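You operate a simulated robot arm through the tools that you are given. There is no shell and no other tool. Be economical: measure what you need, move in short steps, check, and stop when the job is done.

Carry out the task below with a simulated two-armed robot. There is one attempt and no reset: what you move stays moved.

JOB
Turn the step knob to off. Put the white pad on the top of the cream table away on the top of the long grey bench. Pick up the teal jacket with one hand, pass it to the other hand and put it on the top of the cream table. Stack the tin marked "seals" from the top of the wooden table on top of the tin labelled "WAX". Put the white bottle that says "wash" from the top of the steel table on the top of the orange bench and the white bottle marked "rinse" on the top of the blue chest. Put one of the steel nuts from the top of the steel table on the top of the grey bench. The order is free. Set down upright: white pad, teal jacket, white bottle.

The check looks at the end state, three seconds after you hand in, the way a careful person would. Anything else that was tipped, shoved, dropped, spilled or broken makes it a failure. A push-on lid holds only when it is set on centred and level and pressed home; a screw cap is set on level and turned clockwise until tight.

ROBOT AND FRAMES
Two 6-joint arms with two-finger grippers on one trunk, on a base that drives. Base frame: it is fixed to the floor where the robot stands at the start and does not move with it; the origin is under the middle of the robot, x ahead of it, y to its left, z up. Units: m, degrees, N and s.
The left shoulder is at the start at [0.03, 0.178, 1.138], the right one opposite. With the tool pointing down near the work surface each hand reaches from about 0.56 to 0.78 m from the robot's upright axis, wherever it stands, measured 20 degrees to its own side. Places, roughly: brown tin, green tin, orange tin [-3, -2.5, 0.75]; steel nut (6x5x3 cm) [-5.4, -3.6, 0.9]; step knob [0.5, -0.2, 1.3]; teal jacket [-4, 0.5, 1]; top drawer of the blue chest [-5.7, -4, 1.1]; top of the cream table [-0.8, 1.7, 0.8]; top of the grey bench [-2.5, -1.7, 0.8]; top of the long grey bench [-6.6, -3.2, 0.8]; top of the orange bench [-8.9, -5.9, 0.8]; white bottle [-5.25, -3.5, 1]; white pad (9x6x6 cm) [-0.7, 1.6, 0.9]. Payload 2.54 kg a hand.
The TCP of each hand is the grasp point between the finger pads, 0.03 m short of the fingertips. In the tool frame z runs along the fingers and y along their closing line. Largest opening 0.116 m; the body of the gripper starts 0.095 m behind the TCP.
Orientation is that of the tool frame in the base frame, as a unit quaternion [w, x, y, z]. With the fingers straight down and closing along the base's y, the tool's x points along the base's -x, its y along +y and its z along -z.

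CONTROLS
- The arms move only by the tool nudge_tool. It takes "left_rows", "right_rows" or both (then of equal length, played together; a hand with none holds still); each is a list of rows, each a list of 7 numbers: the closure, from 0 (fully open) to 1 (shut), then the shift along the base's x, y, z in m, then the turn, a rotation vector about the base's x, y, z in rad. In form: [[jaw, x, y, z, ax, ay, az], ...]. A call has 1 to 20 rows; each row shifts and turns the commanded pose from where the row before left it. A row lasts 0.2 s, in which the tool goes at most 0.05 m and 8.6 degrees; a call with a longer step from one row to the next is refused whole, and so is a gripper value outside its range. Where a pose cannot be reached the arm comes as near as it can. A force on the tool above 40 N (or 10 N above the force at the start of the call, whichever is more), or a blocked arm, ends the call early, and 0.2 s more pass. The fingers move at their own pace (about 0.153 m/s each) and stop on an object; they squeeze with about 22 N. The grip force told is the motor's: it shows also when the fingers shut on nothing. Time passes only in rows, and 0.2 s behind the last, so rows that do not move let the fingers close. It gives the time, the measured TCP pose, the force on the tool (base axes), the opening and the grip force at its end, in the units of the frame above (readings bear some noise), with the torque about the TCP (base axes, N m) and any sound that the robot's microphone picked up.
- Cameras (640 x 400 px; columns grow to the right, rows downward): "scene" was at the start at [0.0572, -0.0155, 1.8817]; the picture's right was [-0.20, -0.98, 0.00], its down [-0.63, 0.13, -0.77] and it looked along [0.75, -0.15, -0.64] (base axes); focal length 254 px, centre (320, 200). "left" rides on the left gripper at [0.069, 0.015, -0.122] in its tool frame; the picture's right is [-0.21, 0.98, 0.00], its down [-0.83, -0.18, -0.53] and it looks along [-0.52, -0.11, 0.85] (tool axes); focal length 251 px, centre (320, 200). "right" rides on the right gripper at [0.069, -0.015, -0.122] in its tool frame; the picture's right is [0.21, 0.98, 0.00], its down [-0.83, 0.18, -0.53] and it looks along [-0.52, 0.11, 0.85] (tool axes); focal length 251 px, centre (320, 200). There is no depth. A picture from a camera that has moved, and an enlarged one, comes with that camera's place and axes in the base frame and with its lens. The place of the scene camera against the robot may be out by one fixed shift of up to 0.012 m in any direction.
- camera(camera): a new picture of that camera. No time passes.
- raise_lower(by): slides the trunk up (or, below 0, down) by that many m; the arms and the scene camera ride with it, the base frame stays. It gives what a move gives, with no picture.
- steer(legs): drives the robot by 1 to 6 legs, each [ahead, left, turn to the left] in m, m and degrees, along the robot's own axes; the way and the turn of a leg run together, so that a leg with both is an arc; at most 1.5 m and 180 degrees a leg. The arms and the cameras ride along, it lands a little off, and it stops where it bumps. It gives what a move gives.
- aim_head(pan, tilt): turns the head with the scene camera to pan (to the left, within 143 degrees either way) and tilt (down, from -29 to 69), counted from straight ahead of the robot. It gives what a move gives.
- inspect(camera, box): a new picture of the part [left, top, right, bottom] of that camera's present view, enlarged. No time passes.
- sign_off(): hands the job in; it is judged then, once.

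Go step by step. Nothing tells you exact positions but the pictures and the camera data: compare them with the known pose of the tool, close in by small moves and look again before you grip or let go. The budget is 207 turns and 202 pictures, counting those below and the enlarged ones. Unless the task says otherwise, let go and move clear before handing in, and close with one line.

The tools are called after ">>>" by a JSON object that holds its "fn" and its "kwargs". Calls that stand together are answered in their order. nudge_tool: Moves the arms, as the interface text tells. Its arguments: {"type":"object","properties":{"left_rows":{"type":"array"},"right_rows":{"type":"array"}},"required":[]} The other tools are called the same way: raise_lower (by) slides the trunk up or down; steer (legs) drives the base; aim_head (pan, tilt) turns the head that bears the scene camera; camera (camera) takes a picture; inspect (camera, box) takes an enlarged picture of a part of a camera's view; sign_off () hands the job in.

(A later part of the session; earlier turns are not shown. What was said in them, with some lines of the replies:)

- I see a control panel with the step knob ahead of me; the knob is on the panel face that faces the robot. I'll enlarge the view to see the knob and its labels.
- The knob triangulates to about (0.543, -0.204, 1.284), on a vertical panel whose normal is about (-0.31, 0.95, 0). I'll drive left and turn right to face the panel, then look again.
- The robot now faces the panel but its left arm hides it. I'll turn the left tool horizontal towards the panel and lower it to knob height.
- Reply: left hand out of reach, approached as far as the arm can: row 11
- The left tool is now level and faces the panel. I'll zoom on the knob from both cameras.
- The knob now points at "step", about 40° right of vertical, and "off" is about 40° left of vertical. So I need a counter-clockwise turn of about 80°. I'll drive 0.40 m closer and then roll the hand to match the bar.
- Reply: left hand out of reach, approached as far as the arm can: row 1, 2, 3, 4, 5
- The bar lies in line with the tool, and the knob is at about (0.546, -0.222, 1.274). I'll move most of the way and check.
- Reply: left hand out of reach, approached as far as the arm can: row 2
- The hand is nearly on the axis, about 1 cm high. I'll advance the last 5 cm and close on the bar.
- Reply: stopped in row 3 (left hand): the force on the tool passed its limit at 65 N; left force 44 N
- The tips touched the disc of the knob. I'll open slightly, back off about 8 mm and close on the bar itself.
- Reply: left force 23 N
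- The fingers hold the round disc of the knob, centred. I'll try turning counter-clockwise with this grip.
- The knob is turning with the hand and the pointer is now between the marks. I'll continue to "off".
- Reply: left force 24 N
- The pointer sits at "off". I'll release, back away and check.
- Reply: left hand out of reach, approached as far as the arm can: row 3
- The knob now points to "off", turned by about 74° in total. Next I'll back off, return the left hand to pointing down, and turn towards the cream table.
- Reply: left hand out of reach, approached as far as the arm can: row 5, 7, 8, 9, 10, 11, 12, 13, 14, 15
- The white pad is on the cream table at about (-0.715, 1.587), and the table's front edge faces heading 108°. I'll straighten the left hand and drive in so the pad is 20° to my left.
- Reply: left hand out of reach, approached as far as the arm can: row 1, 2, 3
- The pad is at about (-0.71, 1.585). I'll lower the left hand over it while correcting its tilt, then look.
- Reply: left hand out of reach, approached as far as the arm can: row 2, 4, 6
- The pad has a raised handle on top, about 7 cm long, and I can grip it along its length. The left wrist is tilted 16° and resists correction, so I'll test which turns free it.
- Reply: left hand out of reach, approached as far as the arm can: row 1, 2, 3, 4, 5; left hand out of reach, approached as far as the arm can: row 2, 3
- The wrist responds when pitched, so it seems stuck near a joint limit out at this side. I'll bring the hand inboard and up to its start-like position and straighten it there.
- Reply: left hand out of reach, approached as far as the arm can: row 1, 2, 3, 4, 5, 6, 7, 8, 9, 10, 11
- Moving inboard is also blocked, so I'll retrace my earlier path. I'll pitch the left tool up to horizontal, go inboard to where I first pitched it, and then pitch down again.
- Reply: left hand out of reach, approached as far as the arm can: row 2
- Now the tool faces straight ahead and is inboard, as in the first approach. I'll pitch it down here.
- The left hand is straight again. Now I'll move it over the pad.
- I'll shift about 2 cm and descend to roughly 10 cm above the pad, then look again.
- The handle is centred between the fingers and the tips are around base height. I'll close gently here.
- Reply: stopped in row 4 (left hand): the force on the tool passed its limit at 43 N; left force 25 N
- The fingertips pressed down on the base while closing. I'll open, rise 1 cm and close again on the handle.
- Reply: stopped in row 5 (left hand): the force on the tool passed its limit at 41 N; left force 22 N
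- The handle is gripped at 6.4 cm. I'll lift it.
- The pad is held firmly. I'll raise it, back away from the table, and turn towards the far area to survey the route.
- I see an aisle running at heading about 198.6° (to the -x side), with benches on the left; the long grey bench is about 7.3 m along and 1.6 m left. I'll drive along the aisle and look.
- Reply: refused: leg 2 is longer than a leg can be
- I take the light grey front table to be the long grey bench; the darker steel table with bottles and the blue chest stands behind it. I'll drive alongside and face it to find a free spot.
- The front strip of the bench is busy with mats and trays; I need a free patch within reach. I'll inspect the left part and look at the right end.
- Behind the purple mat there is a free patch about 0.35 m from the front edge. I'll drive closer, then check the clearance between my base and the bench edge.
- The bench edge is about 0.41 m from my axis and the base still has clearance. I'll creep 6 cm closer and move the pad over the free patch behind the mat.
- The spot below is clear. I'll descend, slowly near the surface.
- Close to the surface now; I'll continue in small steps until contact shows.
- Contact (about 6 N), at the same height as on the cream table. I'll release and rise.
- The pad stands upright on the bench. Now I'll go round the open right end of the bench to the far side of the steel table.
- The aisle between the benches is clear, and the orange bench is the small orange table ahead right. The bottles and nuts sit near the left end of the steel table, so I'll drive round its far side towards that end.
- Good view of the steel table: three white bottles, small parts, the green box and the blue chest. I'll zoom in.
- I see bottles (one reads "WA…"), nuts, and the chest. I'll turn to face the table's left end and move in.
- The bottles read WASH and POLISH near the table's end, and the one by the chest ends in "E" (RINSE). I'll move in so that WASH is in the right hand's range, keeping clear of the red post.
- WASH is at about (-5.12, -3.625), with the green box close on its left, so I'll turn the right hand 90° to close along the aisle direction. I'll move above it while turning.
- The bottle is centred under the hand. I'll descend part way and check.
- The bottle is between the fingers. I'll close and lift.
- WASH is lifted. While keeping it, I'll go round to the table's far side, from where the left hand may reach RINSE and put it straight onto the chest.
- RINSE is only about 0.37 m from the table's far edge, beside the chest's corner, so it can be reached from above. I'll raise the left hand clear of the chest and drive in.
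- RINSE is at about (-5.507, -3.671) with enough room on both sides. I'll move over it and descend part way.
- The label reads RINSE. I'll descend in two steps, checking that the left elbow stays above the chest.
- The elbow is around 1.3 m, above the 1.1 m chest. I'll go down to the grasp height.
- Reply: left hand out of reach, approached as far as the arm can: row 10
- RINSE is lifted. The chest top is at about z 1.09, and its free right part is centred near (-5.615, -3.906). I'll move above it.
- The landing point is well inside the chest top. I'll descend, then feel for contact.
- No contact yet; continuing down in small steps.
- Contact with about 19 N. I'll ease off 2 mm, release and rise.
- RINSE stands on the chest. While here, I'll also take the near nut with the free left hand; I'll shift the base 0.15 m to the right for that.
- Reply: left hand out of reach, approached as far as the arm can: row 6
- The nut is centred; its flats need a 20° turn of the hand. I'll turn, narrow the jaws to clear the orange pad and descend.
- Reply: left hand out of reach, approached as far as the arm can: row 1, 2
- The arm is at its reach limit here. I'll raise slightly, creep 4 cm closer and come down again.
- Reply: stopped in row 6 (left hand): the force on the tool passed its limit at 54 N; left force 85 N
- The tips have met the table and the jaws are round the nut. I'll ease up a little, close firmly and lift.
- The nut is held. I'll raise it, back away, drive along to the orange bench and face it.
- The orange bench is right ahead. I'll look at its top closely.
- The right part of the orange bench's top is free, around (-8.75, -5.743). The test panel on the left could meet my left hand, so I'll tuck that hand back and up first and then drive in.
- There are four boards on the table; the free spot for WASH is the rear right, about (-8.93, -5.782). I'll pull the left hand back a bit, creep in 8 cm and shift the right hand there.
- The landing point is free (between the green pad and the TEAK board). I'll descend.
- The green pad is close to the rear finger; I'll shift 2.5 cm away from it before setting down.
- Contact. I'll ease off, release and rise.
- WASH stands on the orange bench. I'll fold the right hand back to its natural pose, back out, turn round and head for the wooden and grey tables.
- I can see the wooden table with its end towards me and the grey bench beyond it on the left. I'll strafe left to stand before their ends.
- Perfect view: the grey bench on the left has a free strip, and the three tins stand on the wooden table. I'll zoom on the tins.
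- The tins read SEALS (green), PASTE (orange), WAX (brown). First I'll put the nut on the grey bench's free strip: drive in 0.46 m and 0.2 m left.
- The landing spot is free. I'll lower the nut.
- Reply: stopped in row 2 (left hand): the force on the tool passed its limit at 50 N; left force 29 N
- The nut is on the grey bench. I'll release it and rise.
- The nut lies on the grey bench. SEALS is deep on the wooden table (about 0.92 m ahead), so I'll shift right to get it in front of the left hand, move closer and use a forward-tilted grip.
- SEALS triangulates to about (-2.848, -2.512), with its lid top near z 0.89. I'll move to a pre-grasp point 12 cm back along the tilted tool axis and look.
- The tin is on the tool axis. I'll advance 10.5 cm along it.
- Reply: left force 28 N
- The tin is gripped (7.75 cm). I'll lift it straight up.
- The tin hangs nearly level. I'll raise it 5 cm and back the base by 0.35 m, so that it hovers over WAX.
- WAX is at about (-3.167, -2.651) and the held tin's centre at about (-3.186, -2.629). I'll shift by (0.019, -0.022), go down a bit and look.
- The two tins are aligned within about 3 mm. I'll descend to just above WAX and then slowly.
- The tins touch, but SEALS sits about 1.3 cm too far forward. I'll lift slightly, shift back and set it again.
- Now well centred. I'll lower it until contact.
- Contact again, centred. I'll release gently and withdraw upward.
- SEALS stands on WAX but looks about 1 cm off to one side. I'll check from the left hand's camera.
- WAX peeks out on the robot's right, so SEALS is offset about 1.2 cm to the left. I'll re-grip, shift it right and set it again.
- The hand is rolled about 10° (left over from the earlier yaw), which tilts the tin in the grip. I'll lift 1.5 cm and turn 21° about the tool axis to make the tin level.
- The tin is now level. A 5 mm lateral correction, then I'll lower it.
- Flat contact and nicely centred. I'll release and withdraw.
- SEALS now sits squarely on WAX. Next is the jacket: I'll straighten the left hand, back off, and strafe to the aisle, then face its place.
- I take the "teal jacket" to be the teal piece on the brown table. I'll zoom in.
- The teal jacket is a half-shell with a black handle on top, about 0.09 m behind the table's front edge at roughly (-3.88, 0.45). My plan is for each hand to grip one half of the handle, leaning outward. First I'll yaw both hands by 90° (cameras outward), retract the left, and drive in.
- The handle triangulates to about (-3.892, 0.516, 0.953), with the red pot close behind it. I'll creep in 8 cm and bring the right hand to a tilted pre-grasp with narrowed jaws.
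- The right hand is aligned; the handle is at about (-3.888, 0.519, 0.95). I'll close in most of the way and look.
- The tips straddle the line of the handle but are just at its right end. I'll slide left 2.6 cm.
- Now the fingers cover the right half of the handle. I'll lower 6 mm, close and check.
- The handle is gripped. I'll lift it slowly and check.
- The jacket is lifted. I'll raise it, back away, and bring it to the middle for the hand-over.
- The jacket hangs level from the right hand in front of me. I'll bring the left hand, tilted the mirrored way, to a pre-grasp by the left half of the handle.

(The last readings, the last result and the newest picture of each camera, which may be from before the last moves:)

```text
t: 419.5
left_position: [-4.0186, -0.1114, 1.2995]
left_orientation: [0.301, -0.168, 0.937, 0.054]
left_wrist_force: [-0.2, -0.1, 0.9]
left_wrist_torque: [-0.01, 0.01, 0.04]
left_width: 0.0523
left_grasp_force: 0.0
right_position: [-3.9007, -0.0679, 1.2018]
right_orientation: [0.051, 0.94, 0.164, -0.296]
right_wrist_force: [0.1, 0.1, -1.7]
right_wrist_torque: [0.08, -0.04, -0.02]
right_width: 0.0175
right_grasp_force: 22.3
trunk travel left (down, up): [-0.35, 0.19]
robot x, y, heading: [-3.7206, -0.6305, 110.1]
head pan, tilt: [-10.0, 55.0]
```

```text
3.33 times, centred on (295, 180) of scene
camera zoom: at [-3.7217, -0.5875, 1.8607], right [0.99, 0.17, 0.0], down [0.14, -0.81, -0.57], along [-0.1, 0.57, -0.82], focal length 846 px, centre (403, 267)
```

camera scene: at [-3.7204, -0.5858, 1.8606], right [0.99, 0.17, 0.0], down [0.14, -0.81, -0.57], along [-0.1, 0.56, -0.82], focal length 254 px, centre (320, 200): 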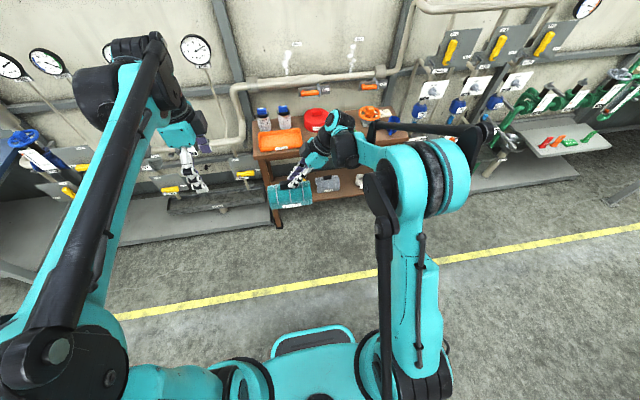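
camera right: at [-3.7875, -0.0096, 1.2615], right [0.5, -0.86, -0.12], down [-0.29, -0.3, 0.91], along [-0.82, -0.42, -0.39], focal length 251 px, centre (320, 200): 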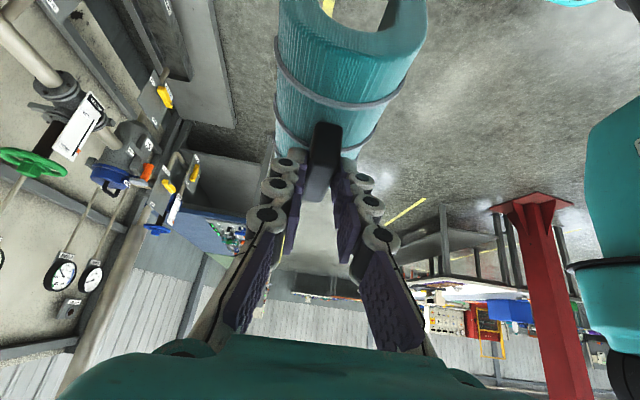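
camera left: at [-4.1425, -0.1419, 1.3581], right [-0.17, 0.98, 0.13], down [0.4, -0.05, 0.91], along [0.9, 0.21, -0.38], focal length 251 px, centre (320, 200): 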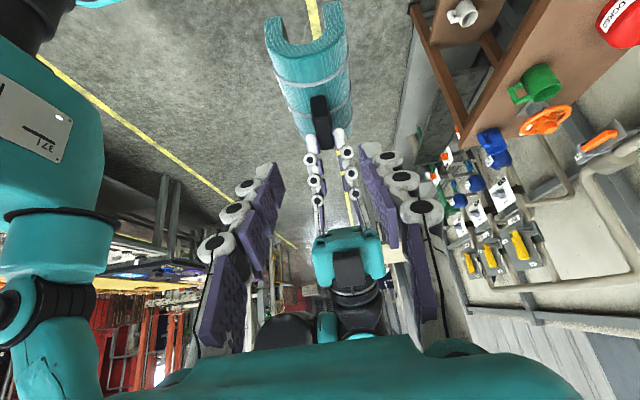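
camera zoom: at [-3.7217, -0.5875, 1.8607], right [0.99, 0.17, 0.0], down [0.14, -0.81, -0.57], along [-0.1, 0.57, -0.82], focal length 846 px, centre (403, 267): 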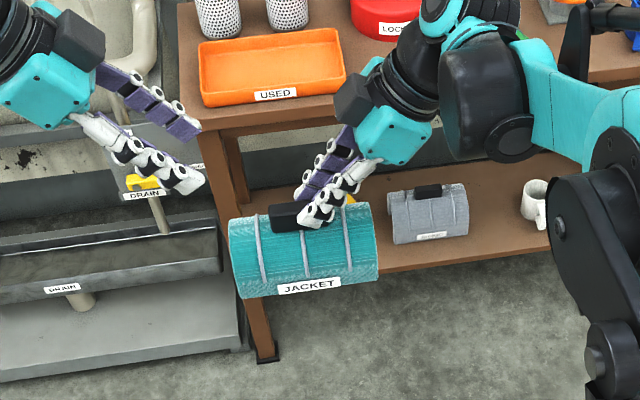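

Both hands are mirrored and the handle is on the left tool's axis. I'll advance 10 cm and check.

>>> {"fn": "nudge_tool", "kwargs": {"left_rows": [[0.55, 0.018, 0.0067, -0.027, 0, 0, 0], [0.55, 0.018, 0.0067, -0.027, 0, 0, 0], [0.55, 0.018, 0.0067, -0.027, 0, 0, 0], [0.55, 0, 0, 0, 0, 0, 0]]}}

>>> {"fn": "inspect", "kwargs": {"camera": "left", "box": [220, 20, 420, 220]}}

>>> {"fn": "inspect", "kwargs": {"camera": "scene", "box": [260, 150, 350, 220]}}

```text
t: 420.5
left_position: [-3.9637, -0.0897, 1.22]
left_orientation: [0.3, -0.167, 0.938, 0.054]
left_wrist_force: [-0.3, -0.4, 0.3]
left_wrist_torque: [-0.01, 0.02, -0.02]
left_width: 0.0522
left_grasp_force: 0.0
right_position: [-3.9011, -0.0676, 1.1995]
right_orientation: [0.05, 0.94, 0.164, -0.296]
right_wrist_force: [-0.5, -0.3, -0.3]
right_wrist_torque: [0.03, -0.07, -0.01]
right_width: 0.0176
right_grasp_force: 21.9
trunk travel left (down, up): [-0.35, 0.19]
robot x, y, heading: [-3.7226, -0.6338, 109.9]
head pan, tilt: [-10.0, 55.0]
```

```text
2.00 times, centred on (320, 120) of left
camera zoom: at [-4.0882, -0.1203, 1.278], right [-0.17, 0.98, 0.12], down [0.4, -0.05, 0.91], along [0.9, 0.21, -0.39], focal length 503 px, centre (320, 360)
```

zoom: 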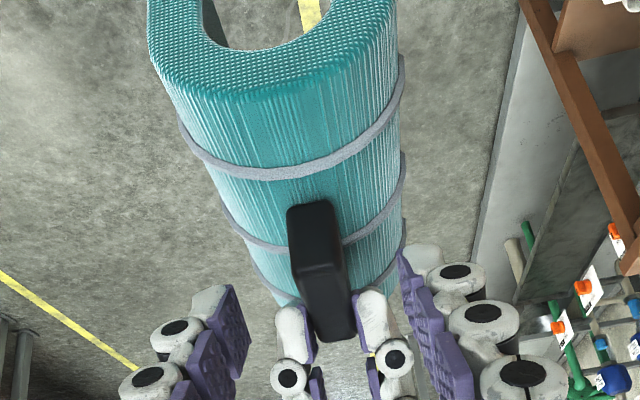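

```text
5.71 times, centred on (305, 185) of scene
camera zoom: at [-3.7217, -0.5871, 1.8607], right [0.99, 0.17, 0.0], down [0.14, -0.81, -0.57], along [-0.1, 0.57, -0.82], focal length 1451 px, centre (406, 286)
```

zoom: 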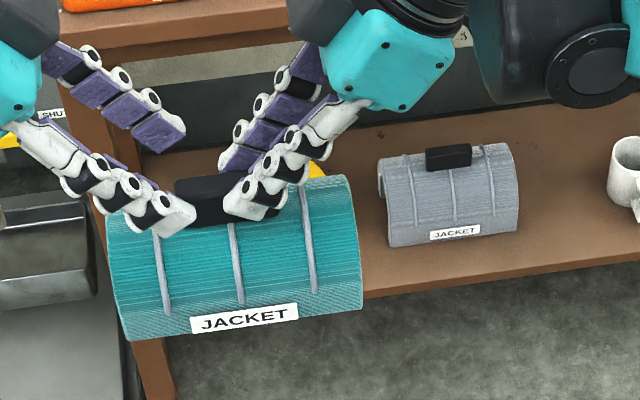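

>>> {"fn": "nudge_tool", "kwargs": {"left_rows": [[0.55, 0.006, 0.002, -0.01, 0, 0, 0], [0.55, 0.005, 0.002, -0.0095, 0, 0, 0], [0.55, 0, 0, 0, 0, 0, 0]]}}

>>> {"fn": "inspect", "kwargs": {"camera": "scene", "box": [260, 150, 350, 220]}}

>>> {"fn": "inspect", "kwargs": {"camera": "left", "box": [220, 20, 420, 220]}}

```text
t: 421.3
left_position: [-3.9535, -0.0853, 1.1981]
left_orientation: [0.3, -0.167, 0.938, 0.053]
left_wrist_force: [0.2, 0.9, -0.1]
left_wrist_torque: [0.01, -0.02, 0.0]
left_width: 0.0521
left_grasp_force: 0.1
right_position: [-3.9015, -0.0673, 1.2009]
right_orientation: [0.05, 0.94, 0.164, -0.296]
right_wrist_force: [-0.4, -1.0, -1.4]
right_wrist_torque: [0.03, -0.05, -0.02]
right_width: 0.0174
right_grasp_force: 22.4
trunk travel left (down, up): [-0.35, 0.19]
robot x, y, heading: [-3.7204, -0.6314, 110.0]
head pan, tilt: [-10.0, 55.0]
```

```text
5.71 times, centred on (305, 185) of scene
camera zoom: at [-3.7213, -0.5864, 1.8607], right [0.99, 0.17, 0.0], down [0.14, -0.81, -0.57], along [-0.1, 0.56, -0.82], focal length 1451 px, centre (406, 286)
```

zoom: 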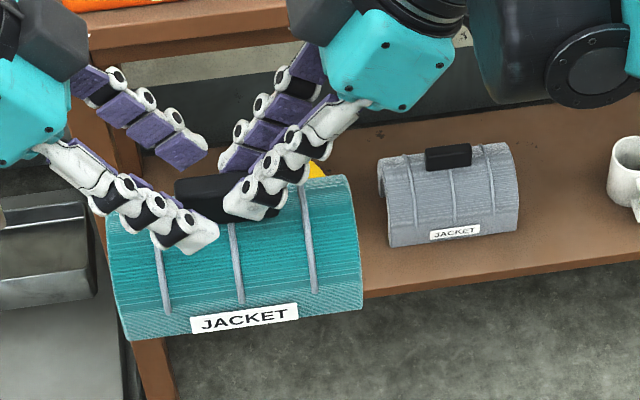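

```text
2.00 times, centred on (320, 120) of left
camera zoom: at [-4.0777, -0.1154, 1.2581], right [-0.17, 0.98, 0.12], down [0.4, -0.04, 0.91], along [0.9, 0.21, -0.39], focal length 503 px, centre (320, 360)
```

zoom: 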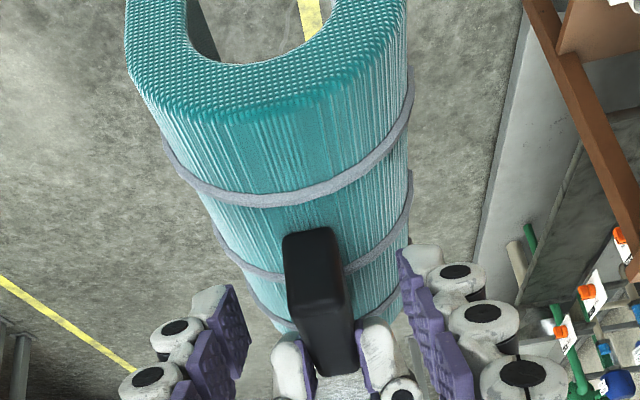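

The left fingers straddle the left half of the handle. I'll close them, then open the right.

>>> {"fn": "nudge_tool", "kwargs": {"left_rows": [[0.8, 0, 0, 0, 0, 0, 0], [1, 0, 0, 0, 0, 0, 0], [1, 0, 0, 0, 0, 0, 0], [1, 0, 0, 0, 0, 0, 0]]}}

>>> {"fn": "inspect", "kwargs": {"camera": "scene", "box": [260, 150, 350, 220]}}

```text
t: 422.3
left_position: [-3.9526, -0.0867, 1.2002]
left_orientation: [0.3, -0.167, 0.938, 0.053]
left_wrist_force: [0.3, -3.4, 0.4]
left_wrist_torque: [-0.04, 0.05, -0.19]
left_width: 0.0174
left_grasp_force: 22.4
right_position: [-3.9012, -0.0664, 1.2018]
right_orientation: [0.051, 0.94, 0.163, -0.296]
right_wrist_force: [-2.2, 3.4, -1.7]
right_wrist_torque: [0.05, 0.0, 0.0]
right_width: 0.0174
right_grasp_force: 22.0
trunk travel left (down, up): [-0.35, 0.19]
robot x, y, heading: [-3.722, -0.6306, 109.5]
head pan, tilt: [-10.0, 55.0]
```

```text
5.71 times, centred on (305, 185) of scene
camera zoom: at [-3.7214, -0.5864, 1.8606], right [0.99, 0.17, 0.0], down [0.14, -0.81, -0.57], along [-0.1, 0.56, -0.82], focal length 1451 px, centre (406, 286)
```

zoom: 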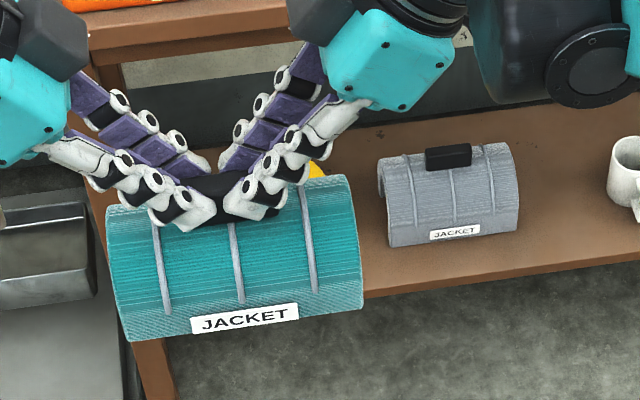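

Both hands hold the handle. Now the right hand opens and withdraws along its axis.

>>> {"fn": "nudge_tool", "kwargs": {"right_rows": [[0.7, 0, 0, 0, 0, 0, 0], [0.55, 0, 0, 0, 0, 0, 0], [0.55, 0.011, 0.004, 0.0165, 0, 0, 0], [0.55, 0.0216, 0.0077, 0.033, 0, 0, 0], [0.55, 0.0216, 0.0077, 0.033, 0, 0, 0], [0.4, 0.0216, 0.0077, 0.033, 0, 0, 0], [0.2, 0.0216, 0.0077, 0.033, 0, 0, 0], [0, 0.0216, 0.0077, 0.033, 0, 0, 0], [0, 0, 0, 0, 0, 0, 0]]}}

>>> {"fn": "camera", "kwargs": {"camera": "scene"}}

```text
t: 424.3
left_position: [-3.9541, -0.0858, 1.1989]
left_orientation: [0.3, -0.167, 0.938, 0.054]
left_wrist_force: [0.3, 0.3, -0.5]
left_wrist_torque: [-0.01, 0.01, -0.03]
left_width: 0.0175
left_grasp_force: 21.7
right_position: [-3.7835, -0.0288, 1.3836]
right_orientation: [0.051, 0.94, 0.165, -0.295]
right_wrist_force: [-0.6, 0.0, -0.1]
right_wrist_torque: [0.01, -0.04, 0.01]
right_width: 0.116
right_grasp_force: 0.0
trunk travel left (down, up): [-0.35, 0.19]
robot x, y, heading: [-3.7215, -0.6308, 109.7]
head pan, tilt: [-10.0, 55.0]
```

```text
28 pictures are left
camera scene: at [-3.7221, -0.5861, 1.8606], right [0.99, 0.17, 0.0], down [0.14, -0.81, -0.57], along [-0.1, 0.56, -0.82], focal length 254 px, centre (320, 200)
```

scene: 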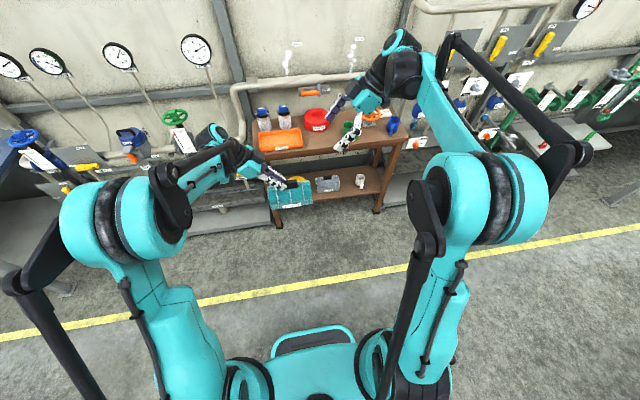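

The jacket is now in the left hand. I'll back off a little and strafe along the aisle to the cream table.

>>> {"fn": "steer", "kwargs": {"legs": [[-0.25, 0, 0], [0, -1.3, 0], [0, -1.3, 0], [0, -1.1, 0]]}}

>>> {"fn": "aim_head", "kwargs": {"pan": 0, "tilt": 38}}

>>> {"fn": "camera", "kwargs": {"camera": "scene"}}

```text
t: 443.6
left_position: [-0.3876, 0.9464, 1.1991]
left_orientation: [0.3, -0.159, 0.939, 0.05]
left_wrist_force: [0.8, 0.8, -0.7]
left_wrist_torque: [-0.03, 0.06, -0.02]
left_width: 0.0174
left_grasp_force: 22.4
right_position: [-0.2145, 0.9993, 1.3834]
right_orientation: [0.047, 0.941, 0.156, -0.296]
right_wrist_force: [-0.1, -0.3, -0.8]
right_wrist_torque: [-0.02, 0.02, -0.04]
right_width: 0.1157
right_grasp_force: 0.1
trunk travel left (down, up): [-0.35, 0.19]
robot x, y, heading: [-0.1661, 0.3931, 109.0]
head pan, tilt: [-10.0, 55.0]
```

```text
t: 444.4
left_position: [-0.3872, 0.9462, 1.199]
left_orientation: [0.3, -0.16, 0.939, 0.051]
left_wrist_force: [-0.7, 0.5, -0.5]
left_wrist_torque: [-0.02, 0.06, 0.01]
left_width: 0.0175
left_grasp_force: 22.5
right_position: [-0.2148, 1.0, 1.3829]
right_orientation: [0.047, 0.941, 0.156, -0.297]
right_wrist_force: [-0.8, 0.1, 0.2]
right_wrist_torque: [0.02, 0.01, 0.01]
right_width: 0.1159
right_grasp_force: 0.0
trunk travel left (down, up): [-0.35, 0.19]
robot x, y, heading: [-0.1643, 0.397, 109.1]
head pan, tilt: [0.0, 38.0]
```

```text
27 pictures are left
camera scene: at [-0.1793, 0.4515, 1.8843], right [0.95, 0.32, 0.0], down [0.2, -0.58, -0.79], along [-0.26, 0.74, -0.62], focal length 254 px, centre (320, 200)
```

scene: 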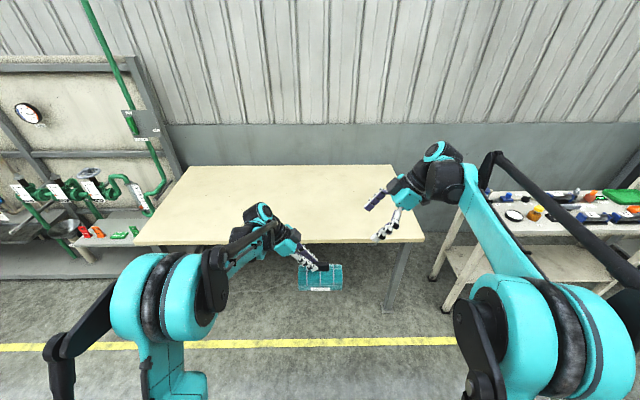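

The cream table ahead is empty. I'll drive in and put the jacket over it.

>>> {"fn": "steer", "kwargs": {"legs": [[0.66, 0.05, 0]]}}

>>> {"fn": "nudge_tool", "kwargs": {"left_rows": [[1, 0, 0, -0.04, 0, 0, 0], [1, 0, 0, -0.04, 0, 0, 0], [1, 0, 0, -0.04, 0, 0, 0], [1, 0, 0, -0.04, 0, 0, 0], [1, 0, 0, 0, 0, 0, 0]]}}

>>> {"fn": "camera", "kwargs": {"camera": "scene"}}

>>> {"fn": "camera", "kwargs": {"camera": "left"}}

```text
t: 448.0
left_position: [-0.6527, 1.5517, 1.1992]
left_orientation: [0.3, -0.162, 0.939, 0.052]
left_wrist_force: [1.2, -0.2, -0.3]
left_wrist_torque: [0.01, 0.05, -0.02]
left_width: 0.0173
left_grasp_force: 22.0
right_position: [-0.4825, 1.6073, 1.3814]
right_orientation: [0.049, 0.941, 0.16, -0.296]
right_wrist_force: [0.6, 0.6, -0.5]
right_wrist_torque: [-0.02, -0.01, -0.02]
right_width: 0.1161
right_grasp_force: 0.0
trunk travel left (down, up): [-0.35, 0.19]
robot x, y, heading: [-0.4274, 1.0066, 109.3]
head pan, tilt: [0.0, 38.0]
```

```text
t: 449.2
left_position: [-0.6524, 1.5516, 1.0406]
left_orientation: [0.3, -0.163, 0.939, 0.052]
left_wrist_force: [-0.4, -0.7, -0.6]
left_wrist_torque: [0.01, 0.07, -0.01]
left_width: 0.0174
left_grasp_force: 21.6
right_position: [-0.482, 1.6063, 1.3832]
right_orientation: [0.048, 0.941, 0.159, -0.296]
right_wrist_force: [0.0, 0.1, 0.6]
right_wrist_torque: [0.03, -0.03, 0.0]
right_width: 0.1162
right_grasp_force: 0.0
trunk travel left (down, up): [-0.35, 0.19]
robot x, y, heading: [-0.4257, 1.0038, 109.1]
head pan, tilt: [0.0, 38.0]
```

```text
26 pictures are left
camera scene: at [-0.4426, 1.058, 1.8844], right [0.94, 0.33, 0.0], down [0.2, -0.58, -0.79], along [-0.26, 0.74, -0.62], focal length 254 px, centre (320, 200)
```

scene: 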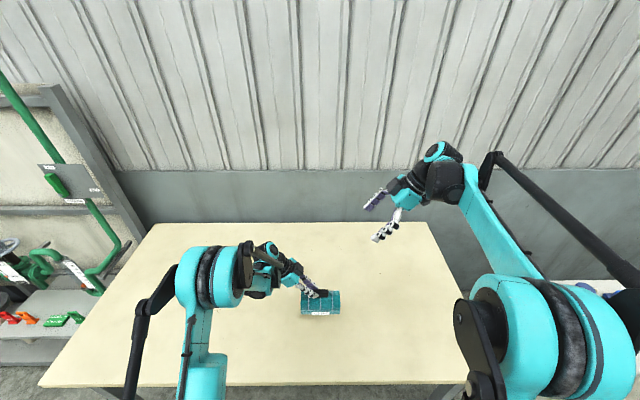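

```text
25 pictures are left
camera left: at [-0.7768, 1.5225, 1.0993], right [-0.16, 0.98, 0.12], down [0.4, -0.05, 0.91], along [0.9, 0.2, -0.39], focal length 251 px, centre (320, 200)
```

left: 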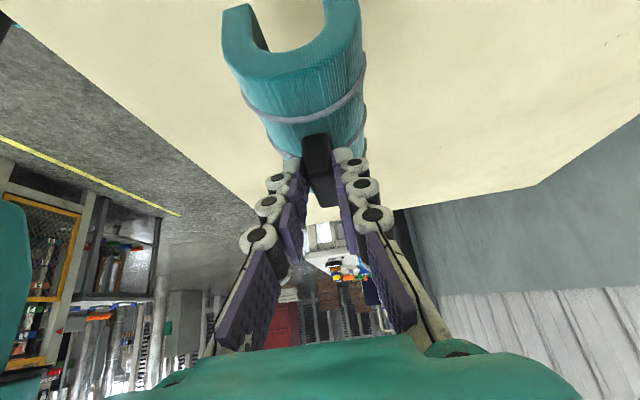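

The jacket is above the table, well inside the edge. I'll lower it.

>>> {"fn": "nudge_tool", "kwargs": {"left_rows": [[1, 0, 0, -0.03, 0, 0, 0], [1, 0, 0, -0.025, 0, 0, 0], [1, 0, 0, -0.01, 0, 0, 0], [1, 0, 0, -0.006, 0, 0, 0], [1, 0, 0, -0.006, 0, 0, 0], [1, 0, 0, 0, 0, 0, 0]]}}

>>> {"fn": "inspect", "kwargs": {"camera": "scene", "box": [240, 240, 400, 350]}}

```text
t: 450.6
left_position: [-0.6537, 1.5518, 0.9617]
left_orientation: [0.299, -0.163, 0.939, 0.052]
left_wrist_force: [0.0, 0.9, -0.9]
left_wrist_torque: [-0.01, 0.03, 0.01]
left_width: 0.0173
left_grasp_force: 22.0
right_position: [-0.4824, 1.6059, 1.3821]
right_orientation: [0.05, 0.94, 0.16, -0.296]
right_wrist_force: [0.1, -0.6, 0.2]
right_wrist_torque: [0.01, 0.01, 0.03]
right_width: 0.1158
right_grasp_force: 0.0
trunk travel left (down, up): [-0.35, 0.19]
robot x, y, heading: [-0.4292, 1.0035, 109.4]
head pan, tilt: [0.0, 38.0]
```

```text
3.64 times, centred on (320, 295) of scene
camera zoom: at [-0.4431, 1.059, 1.8843], right [0.94, 0.33, 0.0], down [0.2, -0.58, -0.79], along [-0.26, 0.74, -0.62], focal length 923 px, centre (320, -146)
```

zoom: 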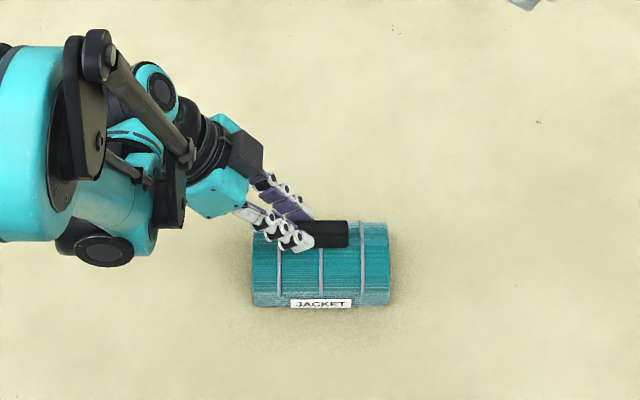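

>>> {"fn": "nudge_tool", "kwargs": {"left_rows": [[1, 0, 0, -0.005, 0, 0, 0], [1, 0, 0, -0.005, 0, 0, 0], [1, 0, 0, -0.004, 0, 0, 0], [1, 0, 0, -0.004, 0, 0, 0], [1, 0, 0, 0, 0, 0, 0]]}}

```text
t: 451.7
left_position: [-0.6525, 1.5504, 0.948]
left_orientation: [0.303, -0.163, 0.938, 0.053]
left_wrist_force: [-2.0, -7.8, 22.8]
left_wrist_torque: [-0.25, 0.24, -0.12]
left_width: 0.0177
left_grasp_force: 21.9
right_position: [-0.4814, 1.6053, 1.3834]
right_orientation: [0.048, 0.941, 0.159, -0.296]
right_wrist_force: [0.8, 0.0, -0.6]
right_wrist_torque: [-0.02, -0.01, 0.01]
right_width: 0.1159
right_grasp_force: 0.0
trunk travel left (down, up): [-0.35, 0.19]
robot x, y, heading: [-0.4267, 1.0033, 109.3]
head pan, tilt: [0.0, 38.0]
stopped in row 5 (left hand): the force on the tool passed its limit at 41 N (the readings are from after the stop); the commanded pose is now the measured one
```

The jacket is down on the table. I'll ease up 2 mm, open, and withdraw along the tool axis.

>>> {"fn": "nudge_tool", "kwargs": {"left_rows": [[1, 0, 0, 0.003, 0, 0, 0], [0.75, 0, 0, 0, 0, 0, 0], [0.6, 0, 0, 0, 0, 0, 0], [0.55, 0, 0, 0, 0, 0, 0], [0.55, -0.011, -0.004, 0.0165, 0, 0, 0], [0.55, -0.0216, -0.0077, 0.033, 0, 0, 0], [0.55, -0.0216, -0.0077, 0.033, 0, 0, 0], [0.4, -0.0216, -0.0077, 0.033, 0, 0, 0], [0.2, -0.0216, -0.0077, 0.033, 0, 0, 0], [0, -0.0216, -0.0077, 0.033, 0, 0, 0], [0, 0, 0, 0.04, 0, 0, 0], [0, 0, 0, 0, 0, 0, 0]]}}

>>> {"fn": "camera", "kwargs": {"camera": "scene"}}

>>> {"fn": "inspect", "kwargs": {"camera": "scene", "box": [270, 260, 370, 340]}}

```text
t: 454.3
left_position: [-0.7771, 1.5122, 1.1721]
left_orientation: [0.302, -0.163, 0.938, 0.053]
left_wrist_force: [0.8, 0.0, -0.3]
left_wrist_torque: [-0.01, -0.02, 0.0]
left_width: 0.1161
left_grasp_force: 0.0
right_position: [-0.4824, 1.6076, 1.3828]
right_orientation: [0.05, 0.94, 0.16, -0.297]
right_wrist_force: [-0.4, 0.8, -0.1]
right_wrist_torque: [-0.02, 0.0, -0.02]
right_width: 0.1162
right_grasp_force: 0.1
trunk travel left (down, up): [-0.35, 0.19]
robot x, y, heading: [-0.4282, 1.0062, 109.6]
head pan, tilt: [0.0, 38.0]
```

```text
23 pictures are left
camera scene: at [-0.4442, 1.0596, 1.8843], right [0.94, 0.33, 0.0], down [0.2, -0.58, -0.79], along [-0.26, 0.74, -0.62], focal length 254 px, centre (320, 200)
```

scene: 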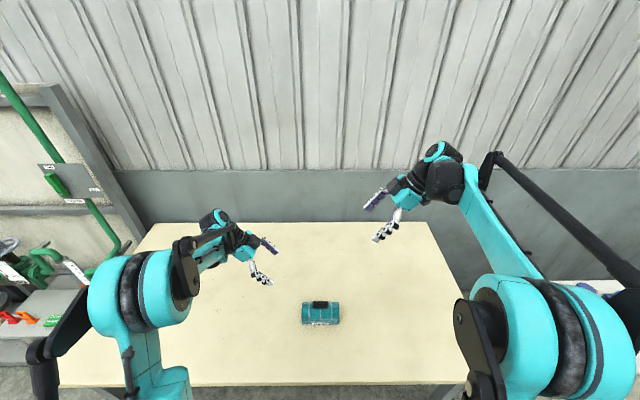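

```text
5.00 times, centred on (320, 300) of scene
camera zoom: at [-0.4442, 1.0596, 1.8843], right [0.94, 0.33, 0.0], down [0.2, -0.58, -0.79], along [-0.26, 0.74, -0.62], focal length 1269 px, centre (320, -300)
```

zoom: 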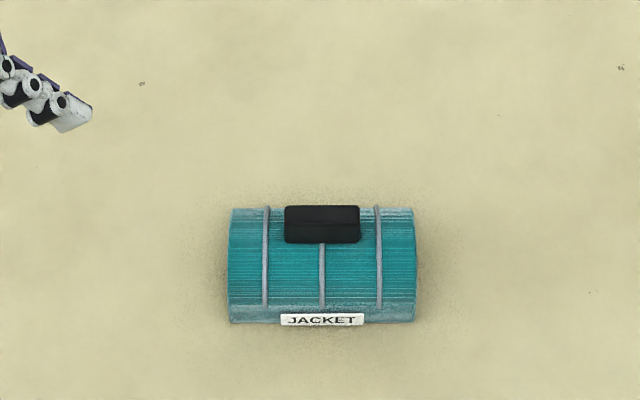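

The jacket stands upright on the cream table. As I have budget left, I'll turn back to verify that the step knob truly points at "off".

>>> {"fn": "steer", "kwargs": {"legs": [[-0.45, 0, 0], [0, 0, -175]]}}

>>> {"fn": "aim_head", "kwargs": {"pan": 20, "tilt": 25}}

>>> {"fn": "camera", "kwargs": {"camera": "scene"}}

```text
t: 464.0
left_position: [0.1365, 0.1293, 1.1725]
left_orientation: [0.072, 0.924, 0.228, -0.297]
left_wrist_force: [0.6, 0.4, 0.6]
left_wrist_torque: [-0.02, -0.03, 0.03]
left_width: 0.1159
left_grasp_force: 0.1
right_position: [-0.1423, -0.0045, 1.3825]
right_orientation: [0.291, -0.224, 0.927, 0.069]
right_wrist_force: [-0.7, 0.3, -0.3]
right_wrist_torque: [0.02, -0.01, -0.01]
right_width: 0.116
right_grasp_force: 0.1
trunk travel left (down, up): [-0.35, 0.19]
robot x, y, heading: [-0.2772, 0.5855, -62.7]
head pan, tilt: [0.0, 38.0]
```

```text
t: 464.9
left_position: [0.1357, 0.13, 1.1712]
left_orientation: [0.074, 0.924, 0.227, -0.298]
left_wrist_force: [0.2, -1.1, -0.4]
left_wrist_torque: [-0.01, -0.01, -0.01]
left_width: 0.1163
left_grasp_force: 0.0
right_position: [-0.1418, -0.005, 1.3823]
right_orientation: [0.292, -0.224, 0.927, 0.069]
right_wrist_force: [-0.6, -0.3, -0.6]
right_wrist_torque: [0.0, 0.03, -0.03]
right_width: 0.1162
right_grasp_force: 0.1
trunk travel left (down, up): [-0.35, 0.19]
robot x, y, heading: [-0.2814, 0.5867, -62.8]
head pan, tilt: [20.0, 25.0]
```

```text
21 pictures are left
camera scene: at [-0.2212, 0.5503, 1.9046], right [-0.68, -0.73, 0.0], down [-0.31, 0.29, -0.91], along [0.67, -0.62, -0.42], focal length 254 px, centre (320, 200)
```

scene: 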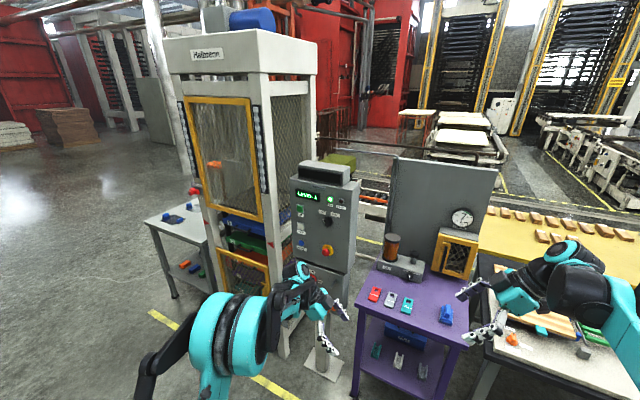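

>>> {"fn": "inspect", "kwargs": {"camera": "scene", "box": [305, 190, 355, 235]}}

```text
8.89 times, centred on (330, 212) of scene
camera zoom: at [-0.2212, 0.5503, 1.9046], right [-0.68, -0.73, 0.0], down [-0.31, 0.29, -0.91], along [0.67, -0.62, -0.42], focal length 2257 px, centre (231, 89)
```

zoom: 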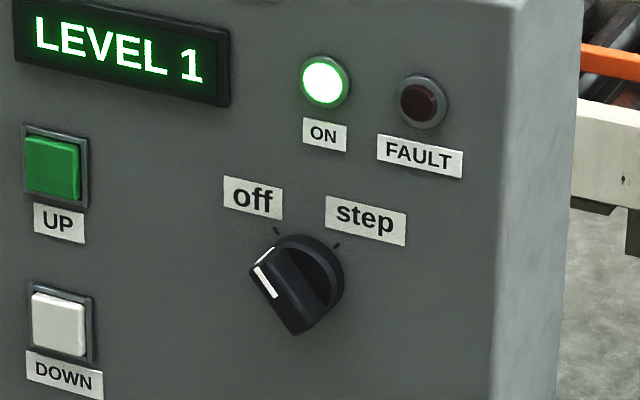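

The knob's pointer lines up with the "off" tick, all the placed items were seen standing in their places, and both hands are clear. I'm handing in.

>>> {"fn": "sign_off", "kwargs": {}}

```text
The job is handed in.
```

The whole job is handed in: the knob is at off, and the pad, the jacket (passed right hand to left), the SEALS tin, both bottles and one nut are in their places.
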